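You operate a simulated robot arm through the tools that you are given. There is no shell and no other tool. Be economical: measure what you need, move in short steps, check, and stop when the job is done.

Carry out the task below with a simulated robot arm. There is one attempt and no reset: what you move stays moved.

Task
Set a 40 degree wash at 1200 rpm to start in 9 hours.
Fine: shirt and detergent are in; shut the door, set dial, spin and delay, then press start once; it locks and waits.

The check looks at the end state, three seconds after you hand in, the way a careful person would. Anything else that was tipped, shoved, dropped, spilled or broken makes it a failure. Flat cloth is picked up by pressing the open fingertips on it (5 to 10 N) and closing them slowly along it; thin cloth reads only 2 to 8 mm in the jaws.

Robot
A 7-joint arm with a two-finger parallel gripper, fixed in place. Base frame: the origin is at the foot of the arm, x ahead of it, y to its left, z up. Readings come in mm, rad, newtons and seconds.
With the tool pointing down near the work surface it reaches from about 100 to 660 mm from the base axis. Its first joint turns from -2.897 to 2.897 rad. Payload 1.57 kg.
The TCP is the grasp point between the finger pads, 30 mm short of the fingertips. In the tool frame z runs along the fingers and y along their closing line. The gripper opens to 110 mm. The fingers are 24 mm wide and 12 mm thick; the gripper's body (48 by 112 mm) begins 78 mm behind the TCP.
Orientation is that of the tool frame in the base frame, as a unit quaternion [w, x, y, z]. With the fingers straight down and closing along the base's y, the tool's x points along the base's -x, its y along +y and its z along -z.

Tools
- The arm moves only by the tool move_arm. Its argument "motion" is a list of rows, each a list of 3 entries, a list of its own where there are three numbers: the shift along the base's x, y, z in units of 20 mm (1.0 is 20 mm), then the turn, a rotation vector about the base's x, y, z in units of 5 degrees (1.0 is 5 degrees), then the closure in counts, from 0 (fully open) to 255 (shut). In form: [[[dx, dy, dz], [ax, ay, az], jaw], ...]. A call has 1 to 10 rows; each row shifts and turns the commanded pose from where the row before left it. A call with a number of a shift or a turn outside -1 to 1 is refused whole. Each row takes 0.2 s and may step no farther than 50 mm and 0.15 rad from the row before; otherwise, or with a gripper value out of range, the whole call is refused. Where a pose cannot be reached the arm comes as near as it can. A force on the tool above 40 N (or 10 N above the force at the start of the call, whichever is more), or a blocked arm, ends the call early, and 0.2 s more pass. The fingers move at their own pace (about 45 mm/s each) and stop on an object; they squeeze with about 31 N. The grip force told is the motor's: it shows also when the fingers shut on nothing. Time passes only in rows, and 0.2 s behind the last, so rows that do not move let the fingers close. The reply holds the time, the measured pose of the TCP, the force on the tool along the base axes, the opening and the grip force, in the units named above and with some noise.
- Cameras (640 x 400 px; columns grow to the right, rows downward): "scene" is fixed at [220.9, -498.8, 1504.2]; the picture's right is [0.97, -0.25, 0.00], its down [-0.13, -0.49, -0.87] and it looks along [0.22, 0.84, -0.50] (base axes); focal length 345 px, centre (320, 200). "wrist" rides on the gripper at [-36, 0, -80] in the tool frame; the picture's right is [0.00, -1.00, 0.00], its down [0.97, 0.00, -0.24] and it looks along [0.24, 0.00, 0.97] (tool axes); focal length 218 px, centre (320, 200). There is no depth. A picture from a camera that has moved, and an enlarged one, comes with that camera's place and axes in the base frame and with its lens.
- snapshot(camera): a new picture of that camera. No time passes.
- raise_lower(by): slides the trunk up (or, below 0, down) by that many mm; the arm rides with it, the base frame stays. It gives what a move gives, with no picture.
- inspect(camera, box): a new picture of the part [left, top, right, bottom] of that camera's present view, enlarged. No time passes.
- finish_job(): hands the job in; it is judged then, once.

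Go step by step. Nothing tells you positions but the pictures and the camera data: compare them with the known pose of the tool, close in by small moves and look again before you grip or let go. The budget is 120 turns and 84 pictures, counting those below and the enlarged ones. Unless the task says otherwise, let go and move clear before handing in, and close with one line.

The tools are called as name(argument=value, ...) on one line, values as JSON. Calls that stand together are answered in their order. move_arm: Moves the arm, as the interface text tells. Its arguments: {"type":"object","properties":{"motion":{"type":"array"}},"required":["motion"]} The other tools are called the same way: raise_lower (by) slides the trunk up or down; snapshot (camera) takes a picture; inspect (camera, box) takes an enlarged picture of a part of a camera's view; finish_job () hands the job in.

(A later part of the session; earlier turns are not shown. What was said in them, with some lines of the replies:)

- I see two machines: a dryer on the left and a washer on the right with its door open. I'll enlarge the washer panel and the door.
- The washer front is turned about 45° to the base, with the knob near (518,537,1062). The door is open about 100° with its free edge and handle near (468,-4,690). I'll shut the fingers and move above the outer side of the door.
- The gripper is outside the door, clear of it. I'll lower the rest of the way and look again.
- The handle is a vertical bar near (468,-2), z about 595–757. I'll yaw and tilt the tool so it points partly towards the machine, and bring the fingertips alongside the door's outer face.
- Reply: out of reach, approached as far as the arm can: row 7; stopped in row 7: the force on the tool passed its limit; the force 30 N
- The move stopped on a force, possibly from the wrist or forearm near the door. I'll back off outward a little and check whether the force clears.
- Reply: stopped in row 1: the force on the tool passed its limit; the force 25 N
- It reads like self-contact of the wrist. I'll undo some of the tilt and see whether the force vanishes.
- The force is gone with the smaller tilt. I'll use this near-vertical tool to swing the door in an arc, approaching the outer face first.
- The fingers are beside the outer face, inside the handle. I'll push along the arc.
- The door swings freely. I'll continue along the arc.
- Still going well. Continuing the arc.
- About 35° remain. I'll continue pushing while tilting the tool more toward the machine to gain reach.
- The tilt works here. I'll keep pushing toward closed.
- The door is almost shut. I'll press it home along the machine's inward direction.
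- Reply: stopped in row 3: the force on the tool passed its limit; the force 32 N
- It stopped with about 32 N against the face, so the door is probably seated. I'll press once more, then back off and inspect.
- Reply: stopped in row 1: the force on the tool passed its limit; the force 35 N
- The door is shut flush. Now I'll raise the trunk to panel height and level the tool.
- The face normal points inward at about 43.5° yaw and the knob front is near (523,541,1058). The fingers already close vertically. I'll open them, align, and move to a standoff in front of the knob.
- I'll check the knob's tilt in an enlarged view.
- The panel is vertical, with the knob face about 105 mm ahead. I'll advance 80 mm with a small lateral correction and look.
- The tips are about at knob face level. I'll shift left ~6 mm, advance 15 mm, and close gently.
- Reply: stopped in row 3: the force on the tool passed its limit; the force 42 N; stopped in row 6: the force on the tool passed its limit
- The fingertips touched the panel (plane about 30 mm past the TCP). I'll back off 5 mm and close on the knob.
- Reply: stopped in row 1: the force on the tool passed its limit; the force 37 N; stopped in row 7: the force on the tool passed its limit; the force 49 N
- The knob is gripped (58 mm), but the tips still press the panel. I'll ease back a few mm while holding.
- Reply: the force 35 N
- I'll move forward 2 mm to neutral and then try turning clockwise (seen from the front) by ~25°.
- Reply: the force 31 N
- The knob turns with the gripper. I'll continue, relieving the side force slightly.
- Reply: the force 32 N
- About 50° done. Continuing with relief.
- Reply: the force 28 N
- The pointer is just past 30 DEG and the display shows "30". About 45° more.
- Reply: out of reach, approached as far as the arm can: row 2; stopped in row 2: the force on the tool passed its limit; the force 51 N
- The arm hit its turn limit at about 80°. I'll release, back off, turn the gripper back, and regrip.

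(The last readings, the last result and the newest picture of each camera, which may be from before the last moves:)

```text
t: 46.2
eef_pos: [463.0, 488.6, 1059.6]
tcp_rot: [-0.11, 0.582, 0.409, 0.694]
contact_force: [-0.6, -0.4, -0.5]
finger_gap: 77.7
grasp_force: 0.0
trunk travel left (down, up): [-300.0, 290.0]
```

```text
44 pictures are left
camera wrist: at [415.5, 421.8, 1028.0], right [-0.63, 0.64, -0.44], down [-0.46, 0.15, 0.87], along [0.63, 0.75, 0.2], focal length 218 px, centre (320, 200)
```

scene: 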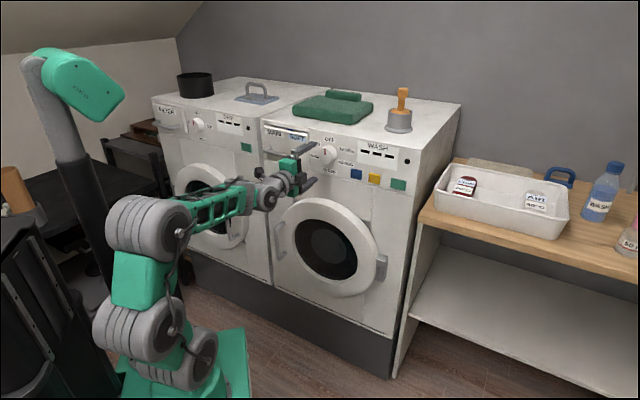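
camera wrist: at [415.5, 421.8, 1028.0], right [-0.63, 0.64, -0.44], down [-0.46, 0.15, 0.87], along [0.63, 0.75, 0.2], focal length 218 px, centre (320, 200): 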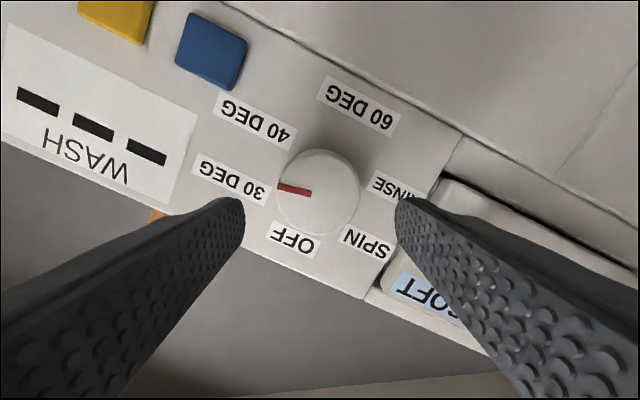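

The knob is at roughly 75–80°. I'll turn the gripper back ~62° at the standoff and align with the knob axis estimate (lateral stays, z 1055).

move_arm(motion=[[[0, 0, -0.1], [-1, -0.96, 0], 75], [[0, 0, -0.1], [-1, -0.96, 0], 75], [[0, 0, 0], [-1, -0.96, 0], 75], [[0, 0, 0], [-1, -0.96, 0], 75], [[0, 0, 0], [-1, -0.96, 0], 75], [[0, 0, 0], [-1, -0.96, 0], 75], [[0, 0, 0], [-1, -0.96, 0], 75], [[0, 0, 0], [-1, -0.96, 0], 75], [[0, 0, 0], [-1, -0.96, 0], 75]])

snapshot(camera="wrist")

```text
t: 48.2
eef_pos: [461.6, 489.2, 1054.6]
tcp_rot: [0.27, 0.29, 0.649, 0.65]
contact_force: [0.4, -0.7, 0.2]
finger_gap: 77.7
grasp_force: 0.1
trunk travel left (down, up): [-300.0, 290.0]
```

```text
43 pictures are left
camera wrist: at [428.4, 408.2, 1054.5], right [-0.02, 0.01, -1.0], down [-0.84, 0.54, 0.03], along [0.54, 0.84, 0.0], focal length 218 px, centre (320, 200)
```

wrist: 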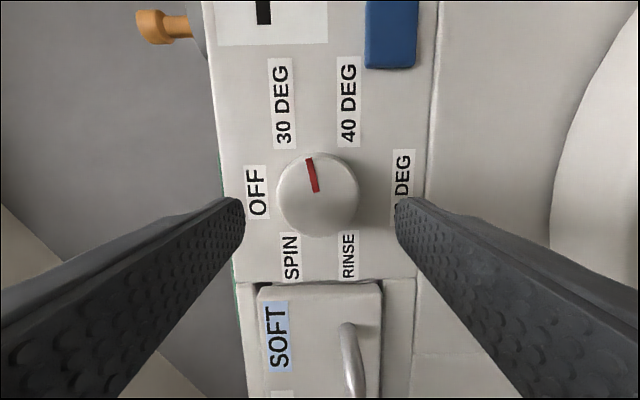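

The pointer is at ~77°. I'll advance to the knob with small corrections and regrip.

move_arm(motion=[[[0.5, 0.4, 0.03], [0, 0, 0], 75], [[0.5, 0.43, 0.03], [0, 0, 0], 75], [[0.5, 0.43, 0.03], [0, 0, 0], 75], [[0.48, 0.43, 0], [0, 0, 0], 75], [[0, 0, 0], [0, 0, 0], 75]])

move_arm(motion=[[[0, 0, 0], [0, 0, 0], 115], [[0, 0, 0], [0, 0, 0], 150], [[0, 0, 0], [0, 0, 0], 255], [[0, 0, 0], [0, 0, 0], 255], [[0, 0, 0], [0, 0, 0], 255]])

snapshot(camera="wrist")

```text
t: 49.4
eef_pos: [501.6, 523.5, 1057.2]
tcp_rot: [0.27, 0.291, 0.648, 0.65]
contact_force: [-0.3, 0.4, -0.3]
finger_gap: 77.7
grasp_force: 0.1
trunk travel left (down, up): [-300.0, 290.0]
```

```text
t: 50.6
eef_pos: [499.9, 524.1, 1055.6]
tcp_rot: [0.271, 0.291, 0.649, 0.649]
contact_force: [-3.7, -2.9, -7.9]
finger_gap: 57.6
grasp_force: 45.0
trunk travel left (down, up): [-300.0, 290.0]
```

```text
42 pictures are left
camera wrist: at [468.0, 442.6, 1055.6], right [-0.03, 0.01, -1.0], down [-0.84, 0.54, 0.03], along [0.54, 0.84, -0.01], focal length 218 px, centre (320, 200)
```

wrist: 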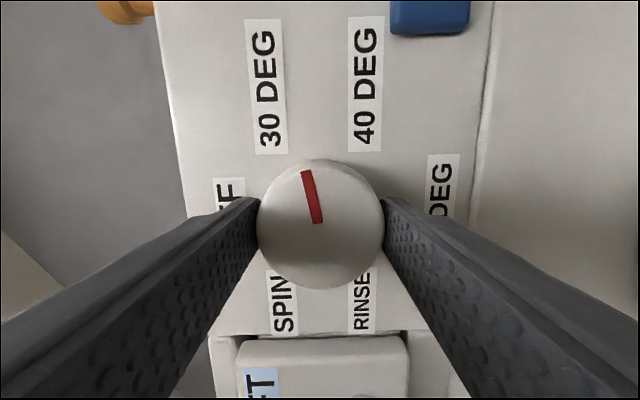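

Clean grip. I'll turn ~42° more.

move_arm(motion=[[[0, 0, 0], [0.72, 0.69, 0], 255], [[0, 0, 0], [0.72, 0.69, 0], 255], [[0, 0, 0], [0.72, 0.69, 0], 255], [[0, 0, 0], [0.72, 0.69, 0], 255], [[0, 0, 0], [0.72, 0.69, 0], 255], [[0, 0, 0], [0.72, 0.69, 0], 255], [[0, 0, 0], [0.72, 0.69, 0], 255], [[0, 0, 0], [0.72, 0.69, 0], 255], [[0, 0, 0], [0.29, 0.28, 0], 255]])

snapshot(camera="wrist")

inspect(camera="scene", box=[290, 110, 440, 204])

```text
t: 52.6
eef_pos: [501.3, 523.4, 1055.4]
tcp_rot: [0.016, 0.503, 0.505, 0.701]
contact_force: [-4.2, -2.2, -11.3]
finger_gap: 57.8
grasp_force: 45.1
trunk travel left (down, up): [-300.0, 290.0]
```

```text
41 pictures are left
camera wrist: at [461.5, 448.9, 1031.9], right [-0.48, 0.49, -0.73], down [-0.65, 0.35, 0.67], along [0.58, 0.8, 0.15], focal length 218 px, centre (320, 200)
```

wrist: 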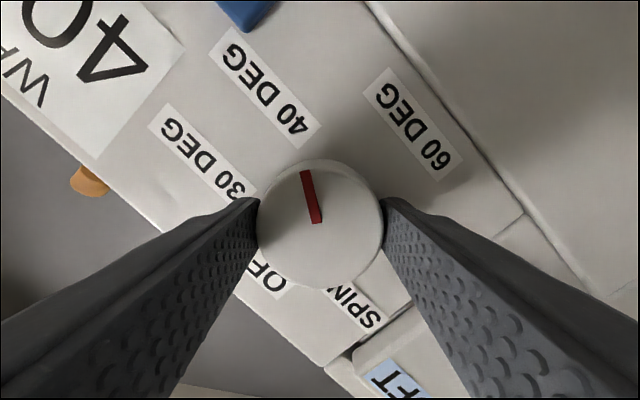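

```text
4.26 times, centred on (365, 157) of scene
camera zoom: at [220.9, -498.8, 1504.2], right [0.97, -0.25, 0.0], down [-0.13, -0.49, -0.87], along [0.22, 0.84, -0.5], focal length 1468 px, centre (128, 383)
```

zoom: 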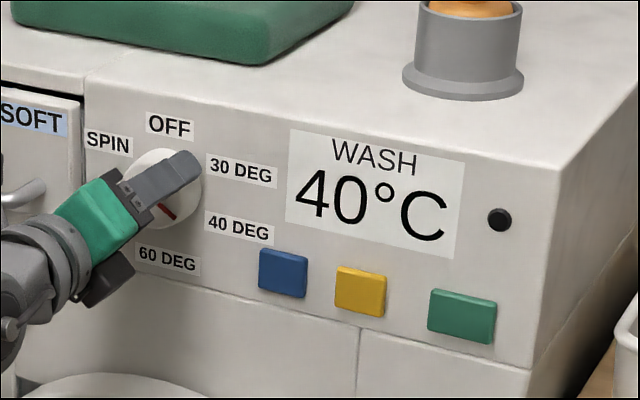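

The display shows 40°C. I'll release, back off straight, close the fingers, and unroll the gripper.

move_arm(motion=[[[0, 0, 0], [0, 0, 0], 75], [[0, 0, 0], [0, 0, 0], 75], [[-0.4, -0.38, 0], [0, 0, 0], 75], [[-0.7, -0.67, 0], [0, 0, 0], 75], [[-0.7, -0.67, 0], [0, 0, 0], 75], [[-0.5, -0.48, 0], [-1, -0.96, 0], 255], [[0, 0, 0], [-1, -0.96, 0], 255], [[0, 0, 0], [-1, -0.96, 0], 255], [[0, 0, 0], [-1, -0.96, 0], 255], [[0, 0, 0], [-1, -0.96, 0], 255]])

snapshot(camera="wrist")

inspect(camera="scene", box=[290, 110, 440, 204])

```text
t: 54.8
eef_pos: [456.5, 478.9, 1055.9]
tcp_rot: [0.228, 0.33, 0.63, 0.665]
contact_force: [-0.5, -1.1, -0.6]
finger_gap: 0.0
grasp_force: 16.0
trunk travel left (down, up): [-300.0, 290.0]
```

```text
39 pictures are left
camera wrist: at [422.1, 397.9, 1051.9], right [-0.11, 0.1, -0.99], down [-0.83, 0.53, 0.15], along [0.54, 0.84, 0.03], focal length 218 px, centre (320, 200)
```

wrist: 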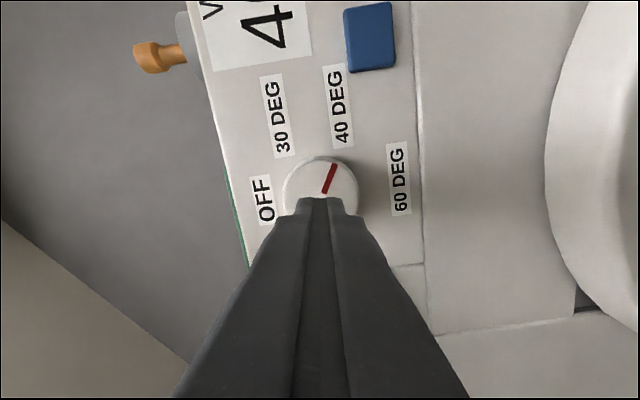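

```text
4.26 times, centred on (365, 157) of scene
camera zoom: at [220.9, -498.8, 1504.2], right [0.97, -0.25, 0.0], down [-0.13, -0.49, -0.87], along [0.22, 0.84, -0.5], focal length 1468 px, centre (128, 383)
```

zoom: 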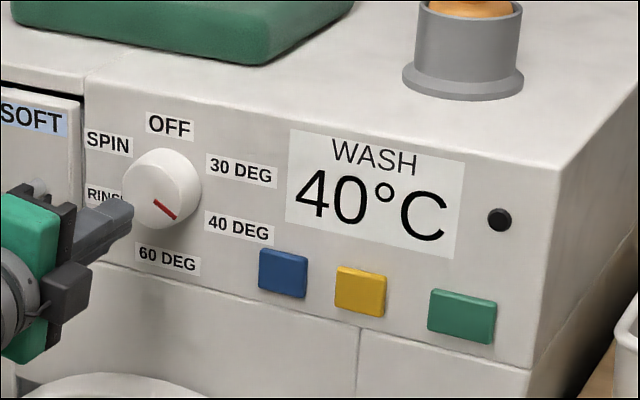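

Dial is set to 40. Now the blue button near (595,465,1009): moving to a standoff in front of it with the fingers shut.

move_arm(motion=[[[0.99, -0.87, -0.59], [0, 0, 0], 255], [[0.99, -0.87, -0.59], [0, 0, 0], 255], [[0.99, -0.87, -0.59], [0, 0, 0], 255], [[0.99, -0.87, -0.59], [0, 0, 0], 255], [[0, 0, 0], [0, 0, 0], 255]])

snapshot(camera="wrist")

inspect(camera="scene", box=[290, 110, 440, 204])

```text
t: 56.0
eef_pos: [535.8, 406.8, 1009.2]
tcp_rot: [0.228, 0.331, 0.629, 0.665]
contact_force: [-0.4, 0.3, 0.1]
finger_gap: 0.2
grasp_force: 21.4
trunk travel left (down, up): [-300.0, 290.0]
```

```text
37 pictures are left
camera wrist: at [502.7, 326.7, 1005.1], right [-0.11, 0.1, -0.99], down [-0.83, 0.53, 0.15], along [0.54, 0.84, 0.03], focal length 218 px, centre (320, 200)
```

wrist: 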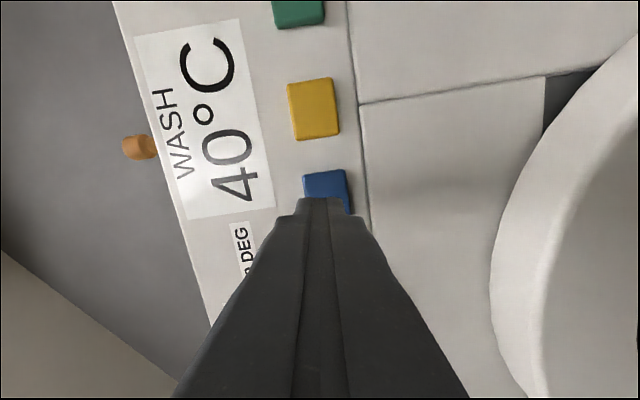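

```text
4.26 times, centred on (365, 157) of scene
camera zoom: at [220.9, -498.8, 1504.2], right [0.97, -0.25, 0.0], down [-0.13, -0.49, -0.87], along [0.22, 0.84, -0.5], focal length 1468 px, centre (128, 383)
```

zoom: 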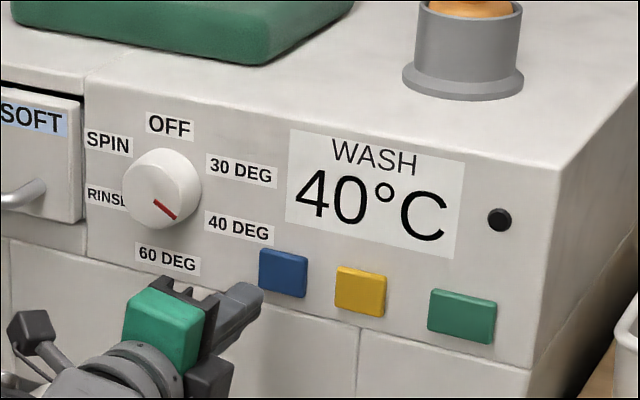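

Well aligned with the blue button (~53 mm away). I'll approach, then press in small steps.

move_arm(motion=[[[0.43, 0.41, 0], [0, 0, 0], 255], [[0.43, 0.41, 0], [0, 0, 0], 255], [[0.43, 0.41, 0], [0, 0, 0], 255], [[0.35, 0.33, 0], [0, 0, 0], 255], [[0, 0, 0], [0, 0, 0], 255]])

move_arm(motion=[[[0.07, 0.07, 0], [0, 0, 0], 255], [[0.07, 0.07, 0], [0, 0, 0], 255], [[0.07, 0.07, 0], [0, 0, 0], 255]])

inspect(camera="scene", box=[290, 110, 440, 204])

```text
t: 57.2
eef_pos: [567.7, 440.0, 1009.4]
tcp_rot: [0.228, 0.331, 0.629, 0.665]
contact_force: [-0.2, -0.4, -0.6]
finger_gap: 0.2
grasp_force: 21.4
trunk travel left (down, up): [-300.0, 290.0]
```

```text
t: 58.0
eef_pos: [571.9, 445.1, 1010.7]
tcp_rot: [0.228, 0.331, 0.629, 0.665]
contact_force: [0.0, -0.3, 0.4]
finger_gap: 0.0
grasp_force: 20.7
trunk travel left (down, up): [-300.0, 290.0]
```

```text
4.26 times, centred on (365, 157) of scene
camera zoom: at [220.9, -498.8, 1504.2], right [0.97, -0.25, 0.0], down [-0.13, -0.49, -0.87], along [0.22, 0.84, -0.5], focal length 1468 px, centre (128, 383)
```

zoom: 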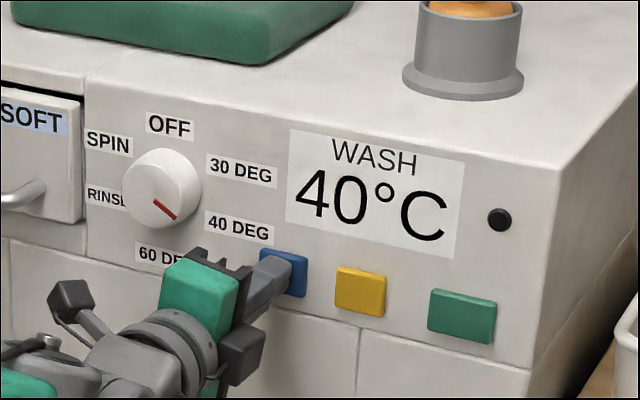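

No contact yet. Continuing in small steps.

move_arm(motion=[[[0.06, 0.06, 0], [0, 0, 0], 255], [[0.06, 0.06, 0], [0, 0, 0], 255], [[0.06, 0.06, 0], [0, 0, 0], 255]])

inspect(camera="scene", box=[290, 110, 440, 204])

```text
t: 58.8
eef_pos: [575.2, 447.6, 1009.2]
tcp_rot: [0.229, 0.331, 0.629, 0.665]
contact_force: [-1.4, -1.7, 0.3]
finger_gap: 0.0
grasp_force: 21.0
trunk travel left (down, up): [-300.0, 290.0]
```

```text
4.26 times, centred on (365, 157) of scene
camera zoom: at [220.9, -498.8, 1504.2], right [0.97, -0.25, 0.0], down [-0.13, -0.49, -0.87], along [0.22, 0.84, -0.5], focal length 1468 px, centre (128, 383)
```

zoom: 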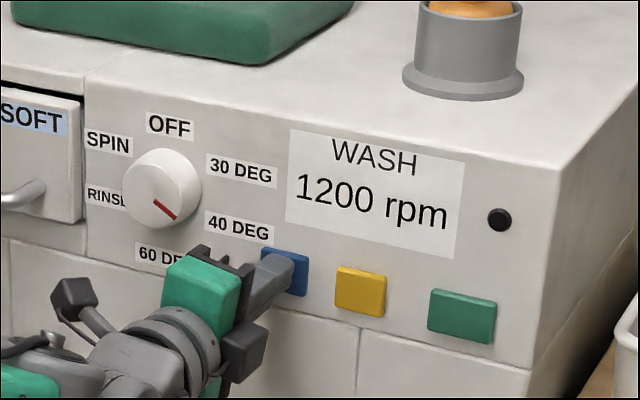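

1200 rpm is shown after one press. I'll back off and shift right ~66 mm to the yellow button.

move_arm(motion=[[[-0.5, -0.48, 0], [0, 0, 0], 255], [[-0.5, -0.48, 0], [0, 0, 0], 255], [[-0.5, -0.48, 0], [0, 0, 0], 255], [[0.76, -0.8, 0.02], [0, 0, 0], 255], [[0.76, -0.8, 0.02], [0, 0, 0], 255], [[0.76, -0.8, 0.02], [0, 0, 0], 255], [[0, 0, 0], [0, 0, 0], 255]])

snapshot(camera="wrist")

inspect(camera="scene", box=[290, 110, 440, 204])

```text
t: 60.4
eef_pos: [591.4, 370.5, 1009.6]
tcp_rot: [0.227, 0.33, 0.629, 0.666]
contact_force: [-1.0, 0.1, -0.4]
finger_gap: 0.0
grasp_force: 21.0
trunk travel left (down, up): [-300.0, 290.0]
```

```text
33 pictures are left
camera wrist: at [557.9, 290.8, 1005.9], right [-0.11, 0.1, -0.99], down [-0.83, 0.53, 0.15], along [0.54, 0.84, 0.03], focal length 218 px, centre (320, 200)
```

wrist: 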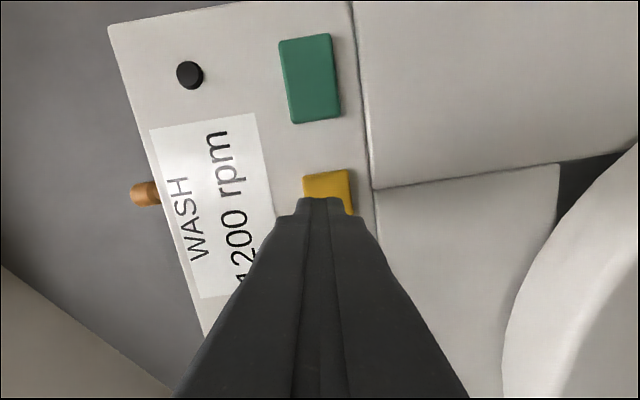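

```text
4.26 times, centred on (365, 157) of scene
camera zoom: at [220.9, -498.8, 1504.2], right [0.97, -0.25, 0.0], down [-0.13, -0.49, -0.87], along [0.22, 0.84, -0.5], focal length 1468 px, centre (128, 383)
```

zoom: 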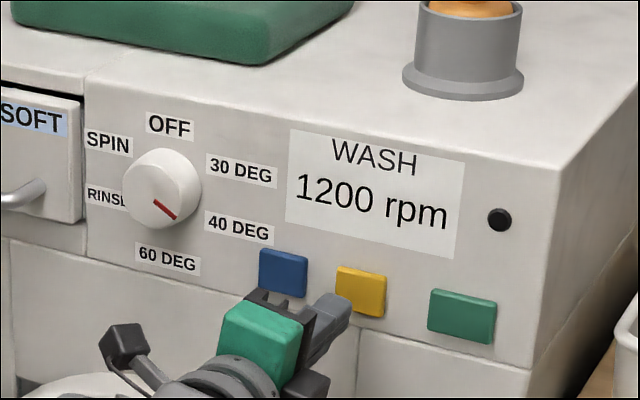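

Aligned with yellow. I'll press once and read the display.

move_arm(motion=[[[0.46, 0.44, 0], [0, 0, 0], 255], [[0.46, 0.44, 0], [0, 0, 0], 255], [[0.46, 0.43, 0], [0, 0, 0], 255], [[0.06, 0.06, 0], [0, 0, 0], 255], [[0.06, 0.06, 0], [0, 0, 0], 255], [[0, 0, 0], [0, 0, 0], 255]])

inspect(camera="scene", box=[290, 110, 440, 204])

```text
t: 61.8
eef_pos: [621.3, 399.1, 1009.9]
tcp_rot: [0.229, 0.331, 0.629, 0.665]
contact_force: [-0.9, -2.0, -0.1]
finger_gap: 0.1
grasp_force: 21.1
trunk travel left (down, up): [-300.0, 290.0]
```

```text
4.26 times, centred on (365, 157) of scene
camera zoom: at [220.9, -498.8, 1504.2], right [0.97, -0.25, 0.0], down [-0.13, -0.49, -0.87], along [0.22, 0.84, -0.5], focal length 1468 px, centre (128, 383)
```

zoom: 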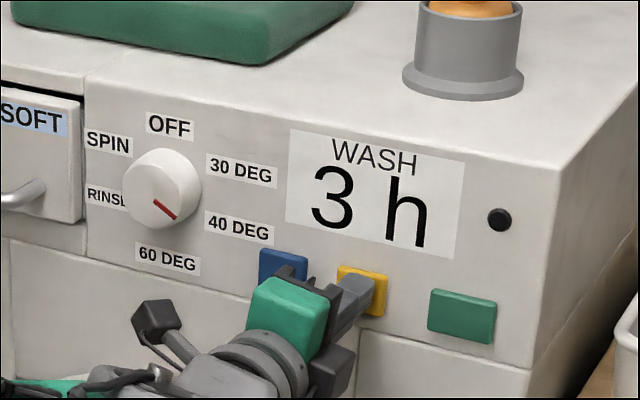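

3 h after one press. I'll release, press again and check.

move_arm(motion=[[[-0.36, -0.34, 0], [0, 0, 0], 255], [[0, 0, 0], [0, 0, 0], 255], [[0, 0, 0], [0, 0, 0], 255], [[0.24, 0.23, 0], [0, 0, 0], 255], [[0.06, 0.06, 0], [0, 0, 0], 255], [[0.06, 0.05, 0], [0, 0, 0], 255], [[0, 0, 0], [0, 0, 0], 255]])

inspect(camera="scene", box=[290, 110, 440, 204])

```text
t: 63.4
eef_pos: [620.7, 400.1, 1011.0]
tcp_rot: [0.229, 0.33, 0.629, 0.665]
contact_force: [-1.2, -0.3, -0.7]
finger_gap: 0.1
grasp_force: 21.1
trunk travel left (down, up): [-300.0, 290.0]
```

```text
4.26 times, centred on (365, 157) of scene
camera zoom: at [220.9, -498.8, 1504.2], right [0.97, -0.25, 0.0], down [-0.13, -0.49, -0.87], along [0.22, 0.84, -0.5], focal length 1468 px, centre (128, 383)
```

zoom: 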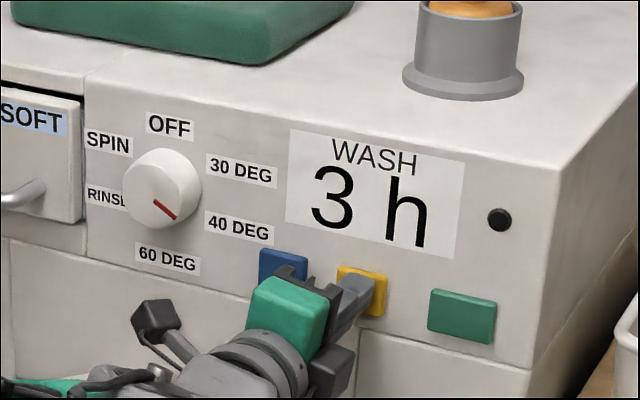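

Still 3 h; perhaps not pressed deep enough. I'll nudge 1.5 mm deeper.

move_arm(motion=[[[0.05, 0.05, 0], [0, 0, 0], 255], [[0, 0, 0], [0, 0, 0], 255]])

inspect(camera="scene", box=[290, 110, 440, 204])

```text
t: 64.0
eef_pos: [620.9, 400.3, 1010.2]
tcp_rot: [0.229, 0.331, 0.629, 0.665]
contact_force: [-1.2, -1.5, -1.2]
finger_gap: 0.0
grasp_force: 21.6
trunk travel left (down, up): [-300.0, 290.0]
```

```text
4.26 times, centred on (365, 157) of scene
camera zoom: at [220.9, -498.8, 1504.2], right [0.97, -0.25, 0.0], down [-0.13, -0.49, -0.87], along [0.22, 0.84, -0.5], focal length 1468 px, centre (128, 383)
```

zoom: 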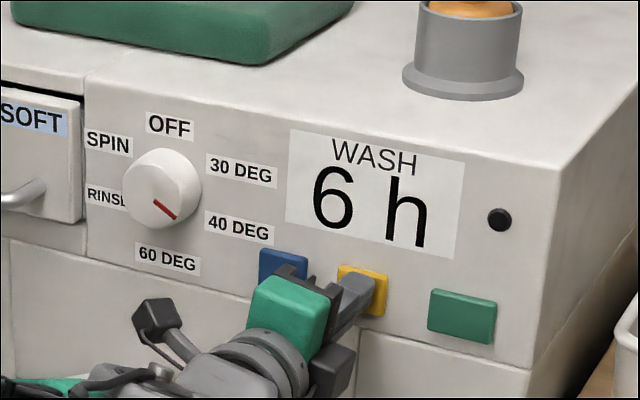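

6 h now. One more release and press, going 1 mm deeper than before.

move_arm(motion=[[[-0.36, -0.34, 0], [0, 0, 0], 255], [[0, 0, 0], [0, 0, 0], 255], [[0, 0, 0], [0, 0, 0], 255], [[0.24, 0.23, 0], [0, 0, 0], 255], [[0.06, 0.06, 0], [0, 0, 0], 255], [[0.08, 0.07, 0], [0, 0, 0], 255], [[0, 0, 0], [0, 0, 0], 255]])

inspect(camera="scene", box=[290, 110, 440, 204])

```text
t: 65.6
eef_pos: [620.8, 401.9, 1011.0]
tcp_rot: [0.229, 0.331, 0.629, 0.666]
contact_force: [-1.0, -2.2, -1.1]
finger_gap: 0.1
grasp_force: 21.3
trunk travel left (down, up): [-300.0, 290.0]
```

```text
4.26 times, centred on (365, 157) of scene
camera zoom: at [220.9, -498.8, 1504.2], right [0.97, -0.25, 0.0], down [-0.13, -0.49, -0.87], along [0.22, 0.84, -0.5], focal length 1468 px, centre (128, 383)
```

zoom: 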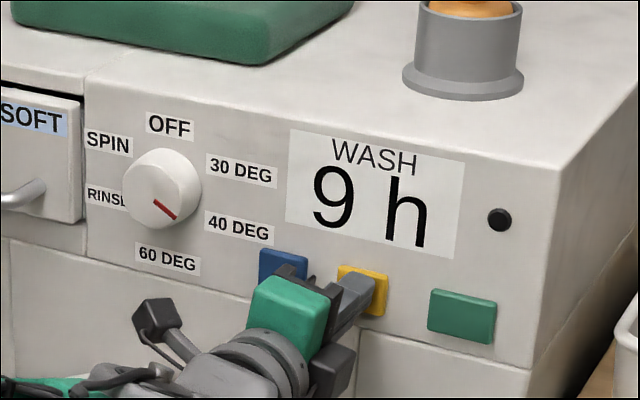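

9 h is set. I'll back off and move ~80 mm right to the green start button.

move_arm(motion=[[[-0.5, -0.48, 0], [0, 0, 0], 255], [[-0.5, -0.48, 0], [0, 0, 0], 255], [[-0.5, -0.48, 0], [0, 0, 0], 255], [[0.69, -0.72, 0], [0, 0, 0], 255], [[0.69, -0.72, 0], [0, 0, 0], 255], [[0.69, -0.72, 0], [0, 0, 0], 255], [[0.69, -0.72, 0], [0, 0, 0], 255], [[0, 0, 0], [0, 0, 0], 255]])

snapshot(camera="wrist")

inspect(camera="scene", box=[290, 110, 440, 204])

```text
t: 67.4
eef_pos: [648.6, 314.9, 1010.3]
tcp_rot: [0.228, 0.331, 0.629, 0.665]
contact_force: [0.3, 0.0, -0.5]
finger_gap: 0.1
grasp_force: 21.1
trunk travel left (down, up): [-300.0, 290.0]
```

```text
27 pictures are left
camera wrist: at [615.2, 234.1, 1006.9], right [-0.11, 0.1, -0.99], down [-0.83, 0.53, 0.15], along [0.54, 0.84, 0.03], focal length 218 px, centre (320, 200)
```

wrist: 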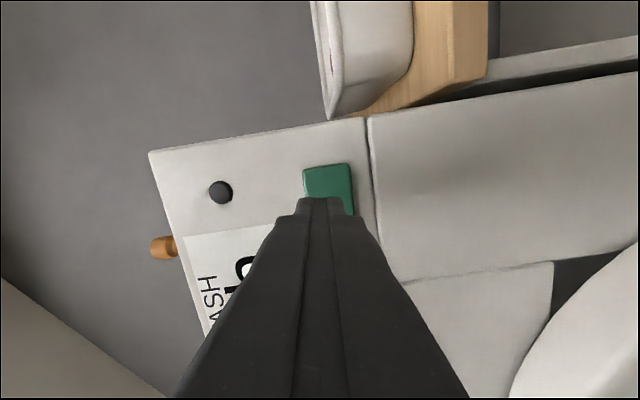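

```text
4.26 times, centred on (365, 157) of scene
camera zoom: at [220.9, -498.8, 1504.2], right [0.97, -0.25, 0.0], down [-0.13, -0.49, -0.87], along [0.22, 0.84, -0.5], focal length 1468 px, centre (128, 383)
```

zoom: 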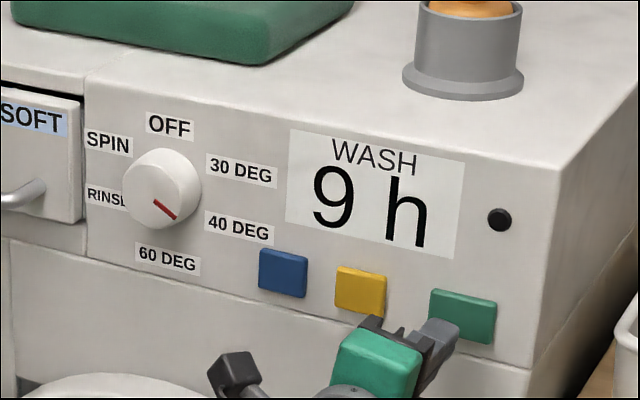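

Aligned with green. I'll approach and press in small steps.

move_arm(motion=[[[0.43, 0.41, 0], [0, 0, 0], 255], [[0.43, 0.41, 0], [0, 0, 0], 255], [[0.41, 0.39, 0], [0, 0, 0], 255], [[0.06, 0.06, 0], [0, 0, 0], 255], [[0.06, 0.06, 0], [0, 0, 0], 255], [[0, 0, 0], [0, 0, 0], 255]])

inspect(camera="scene", box=[290, 110, 440, 204])

```text
t: 68.8
eef_pos: [675.5, 341.5, 1010.8]
tcp_rot: [0.228, 0.33, 0.629, 0.665]
contact_force: [-0.7, 0.5, -0.1]
finger_gap: 0.2
grasp_force: 21.0
trunk travel left (down, up): [-300.0, 290.0]
```

```text
4.26 times, centred on (365, 157) of scene
camera zoom: at [220.9, -498.8, 1504.2], right [0.97, -0.25, 0.0], down [-0.13, -0.49, -0.87], along [0.22, 0.84, -0.5], focal length 1468 px, centre (128, 383)
```

zoom: 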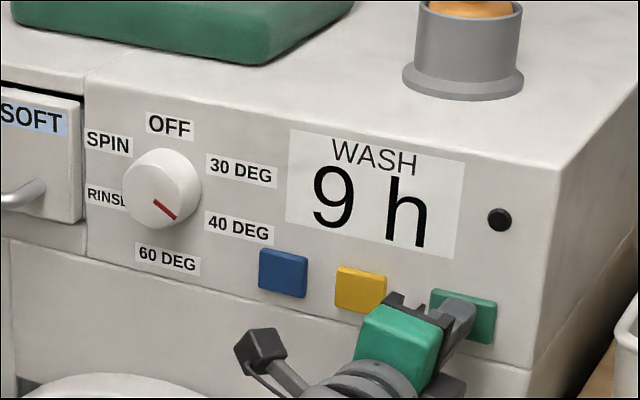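

Not yet pressed. A couple of millimetres more.

move_arm(motion=[[[0.06, 0.06, 0], [0, 0, 0], 255], [[0.04, 0.04, 0], [0, 0, 0], 255], [[0, 0, 0], [0, 0, 0], 255]])

inspect(camera="scene", box=[290, 110, 440, 204])

```text
t: 69.6
eef_pos: [676.2, 344.1, 1012.2]
tcp_rot: [0.229, 0.332, 0.629, 0.665]
contact_force: [-0.7, -0.8, -0.5]
finger_gap: 0.1
grasp_force: 21.6
trunk travel left (down, up): [-300.0, 290.0]
```

```text
4.26 times, centred on (365, 157) of scene
camera zoom: at [220.9, -498.8, 1504.2], right [0.97, -0.25, 0.0], down [-0.13, -0.49, -0.87], along [0.22, 0.84, -0.5], focal length 1468 px, centre (128, 383)
```

zoom: 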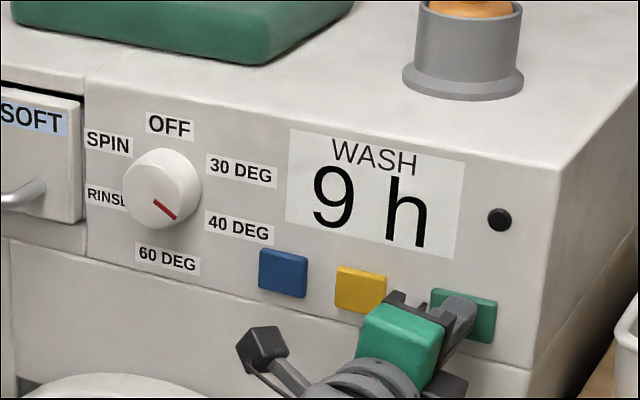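

Light contact begins. Another 1.5 mm.

move_arm(motion=[[[0.06, 0.05, 0], [0, 0, 0], 255], [[0, 0, 0], [0, 0, 0], 255]])

inspect(camera="scene", box=[290, 110, 440, 204])

```text
t: 70.2
eef_pos: [678.2, 344.5, 1010.4]
tcp_rot: [0.229, 0.331, 0.629, 0.665]
contact_force: [-0.4, -2.8, -0.2]
finger_gap: 0.0
grasp_force: 21.4
trunk travel left (down, up): [-300.0, 290.0]
```

```text
4.26 times, centred on (365, 157) of scene
camera zoom: at [220.9, -498.8, 1504.2], right [0.97, -0.25, 0.0], down [-0.13, -0.49, -0.87], along [0.22, 0.84, -0.5], focal length 1468 px, centre (128, 383)
```

zoom: 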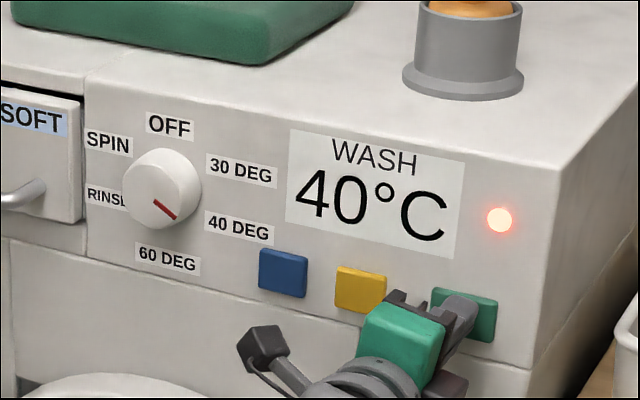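

The light came on: started. I'll back off clear and check the final state.

move_arm(motion=[[[-0.6, -0.58, 0], [0, 0, 0], 255], [[-0.6, -0.58, 0], [0, 0, 0], 255], [[-0.7, -0.67, 0], [0, 0, 0], 255], [[-0.7, -0.67, 0], [0, 0, 0], 255], [[-0.7, -0.67, 0], [0, 0, 0], 255], [[-0.7, -0.67, 0], [0, 0, 0], 255], [[-0.7, -0.67, 0], [0, 0, 0], 255], [[-0.7, -0.67, 0], [0, 0, 0], 255], [[-0.7, -0.67, 0], [0, 0, 0], 255]])

inspect(camera="scene", box=[290, 110, 440, 204])

snapshot(camera="scene")

```text
t: 72.2
eef_pos: [557.6, 228.6, 1009.5]
tcp_rot: [0.228, 0.331, 0.629, 0.665]
contact_force: [0.5, 0.7, -0.2]
finger_gap: 0.0
grasp_force: 21.3
trunk travel left (down, up): [-300.0, 290.0]
```

```text
4.26 times, centred on (365, 157) of scene
camera zoom: at [220.9, -498.8, 1504.2], right [0.97, -0.25, 0.0], down [-0.13, -0.49, -0.87], along [0.22, 0.84, -0.5], focal length 1468 px, centre (128, 383)
```

zoom: 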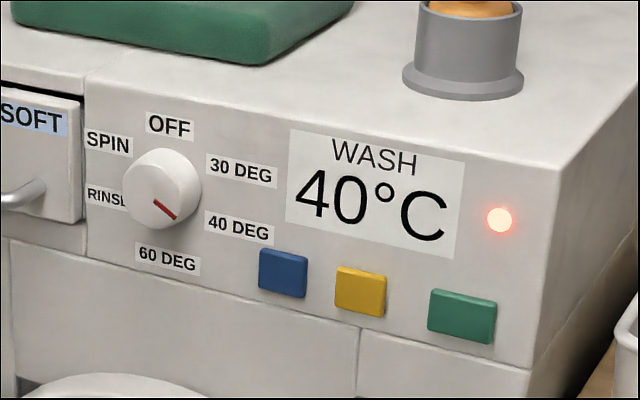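

```text
21 pictures are left
```

scene: 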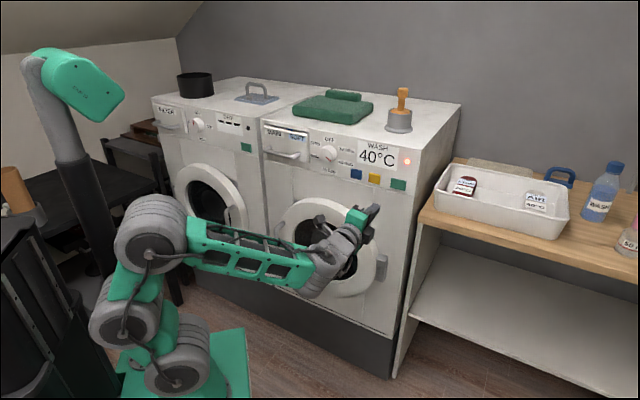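

The lock light is on, the door is shut and everything else is undisturbed. One short wait to confirm it is stable.

move_arm(motion=[[[-0.5, -0.5, 0], [0, 0, 0], 255], [[0, 0, 0], [0, 0, 0], 255], [[0, 0, 0], [0, 0, 0], 255], [[0, 0, 0], [0, 0, 0], 255], [[0, 0, 0], [0, 0, 0], 255], [[0, 0, 0], [0, 0, 0], 255], [[0, 0, 0], [0, 0, 0], 255]])

inspect(camera="scene", box=[150, 80, 450, 270])

```text
t: 73.8
eef_pos: [545.4, 218.7, 1009.9]
tcp_rot: [0.228, 0.331, 0.629, 0.666]
contact_force: [0.1, 0.2, 0.3]
finger_gap: 0.0
grasp_force: 21.5
trunk travel left (down, up): [-300.0, 290.0]
```

```text
2.11 times, centred on (300, 175) of scene
camera zoom: at [220.9, -498.8, 1504.2], right [0.97, -0.25, 0.0], down [-0.13, -0.49, -0.87], along [0.22, 0.84, -0.5], focal length 726 px, centre (362, 253)
```

zoom: 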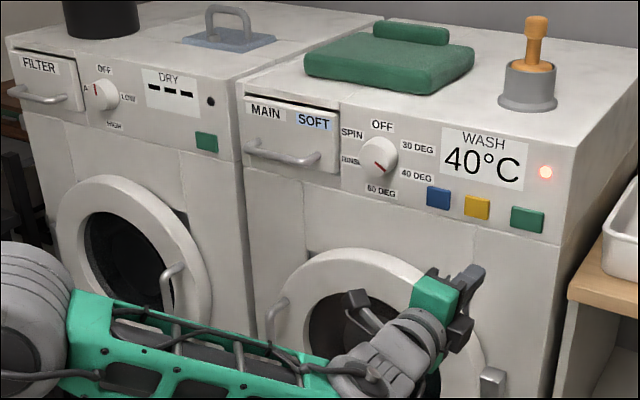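

The panel is stable, with the light on and the display at 40°C, and the arm is clear. I'm handing in.

finish_job()

```text
The job is handed in.
```

The washer door is shut and the wash is set to 40°C, 1200 rpm and a 9 h delay. I pressed start once and its light came on. I took that as locked and waiting, but I didn't test the lock, and the display showed only 40°C after start, not the delay.
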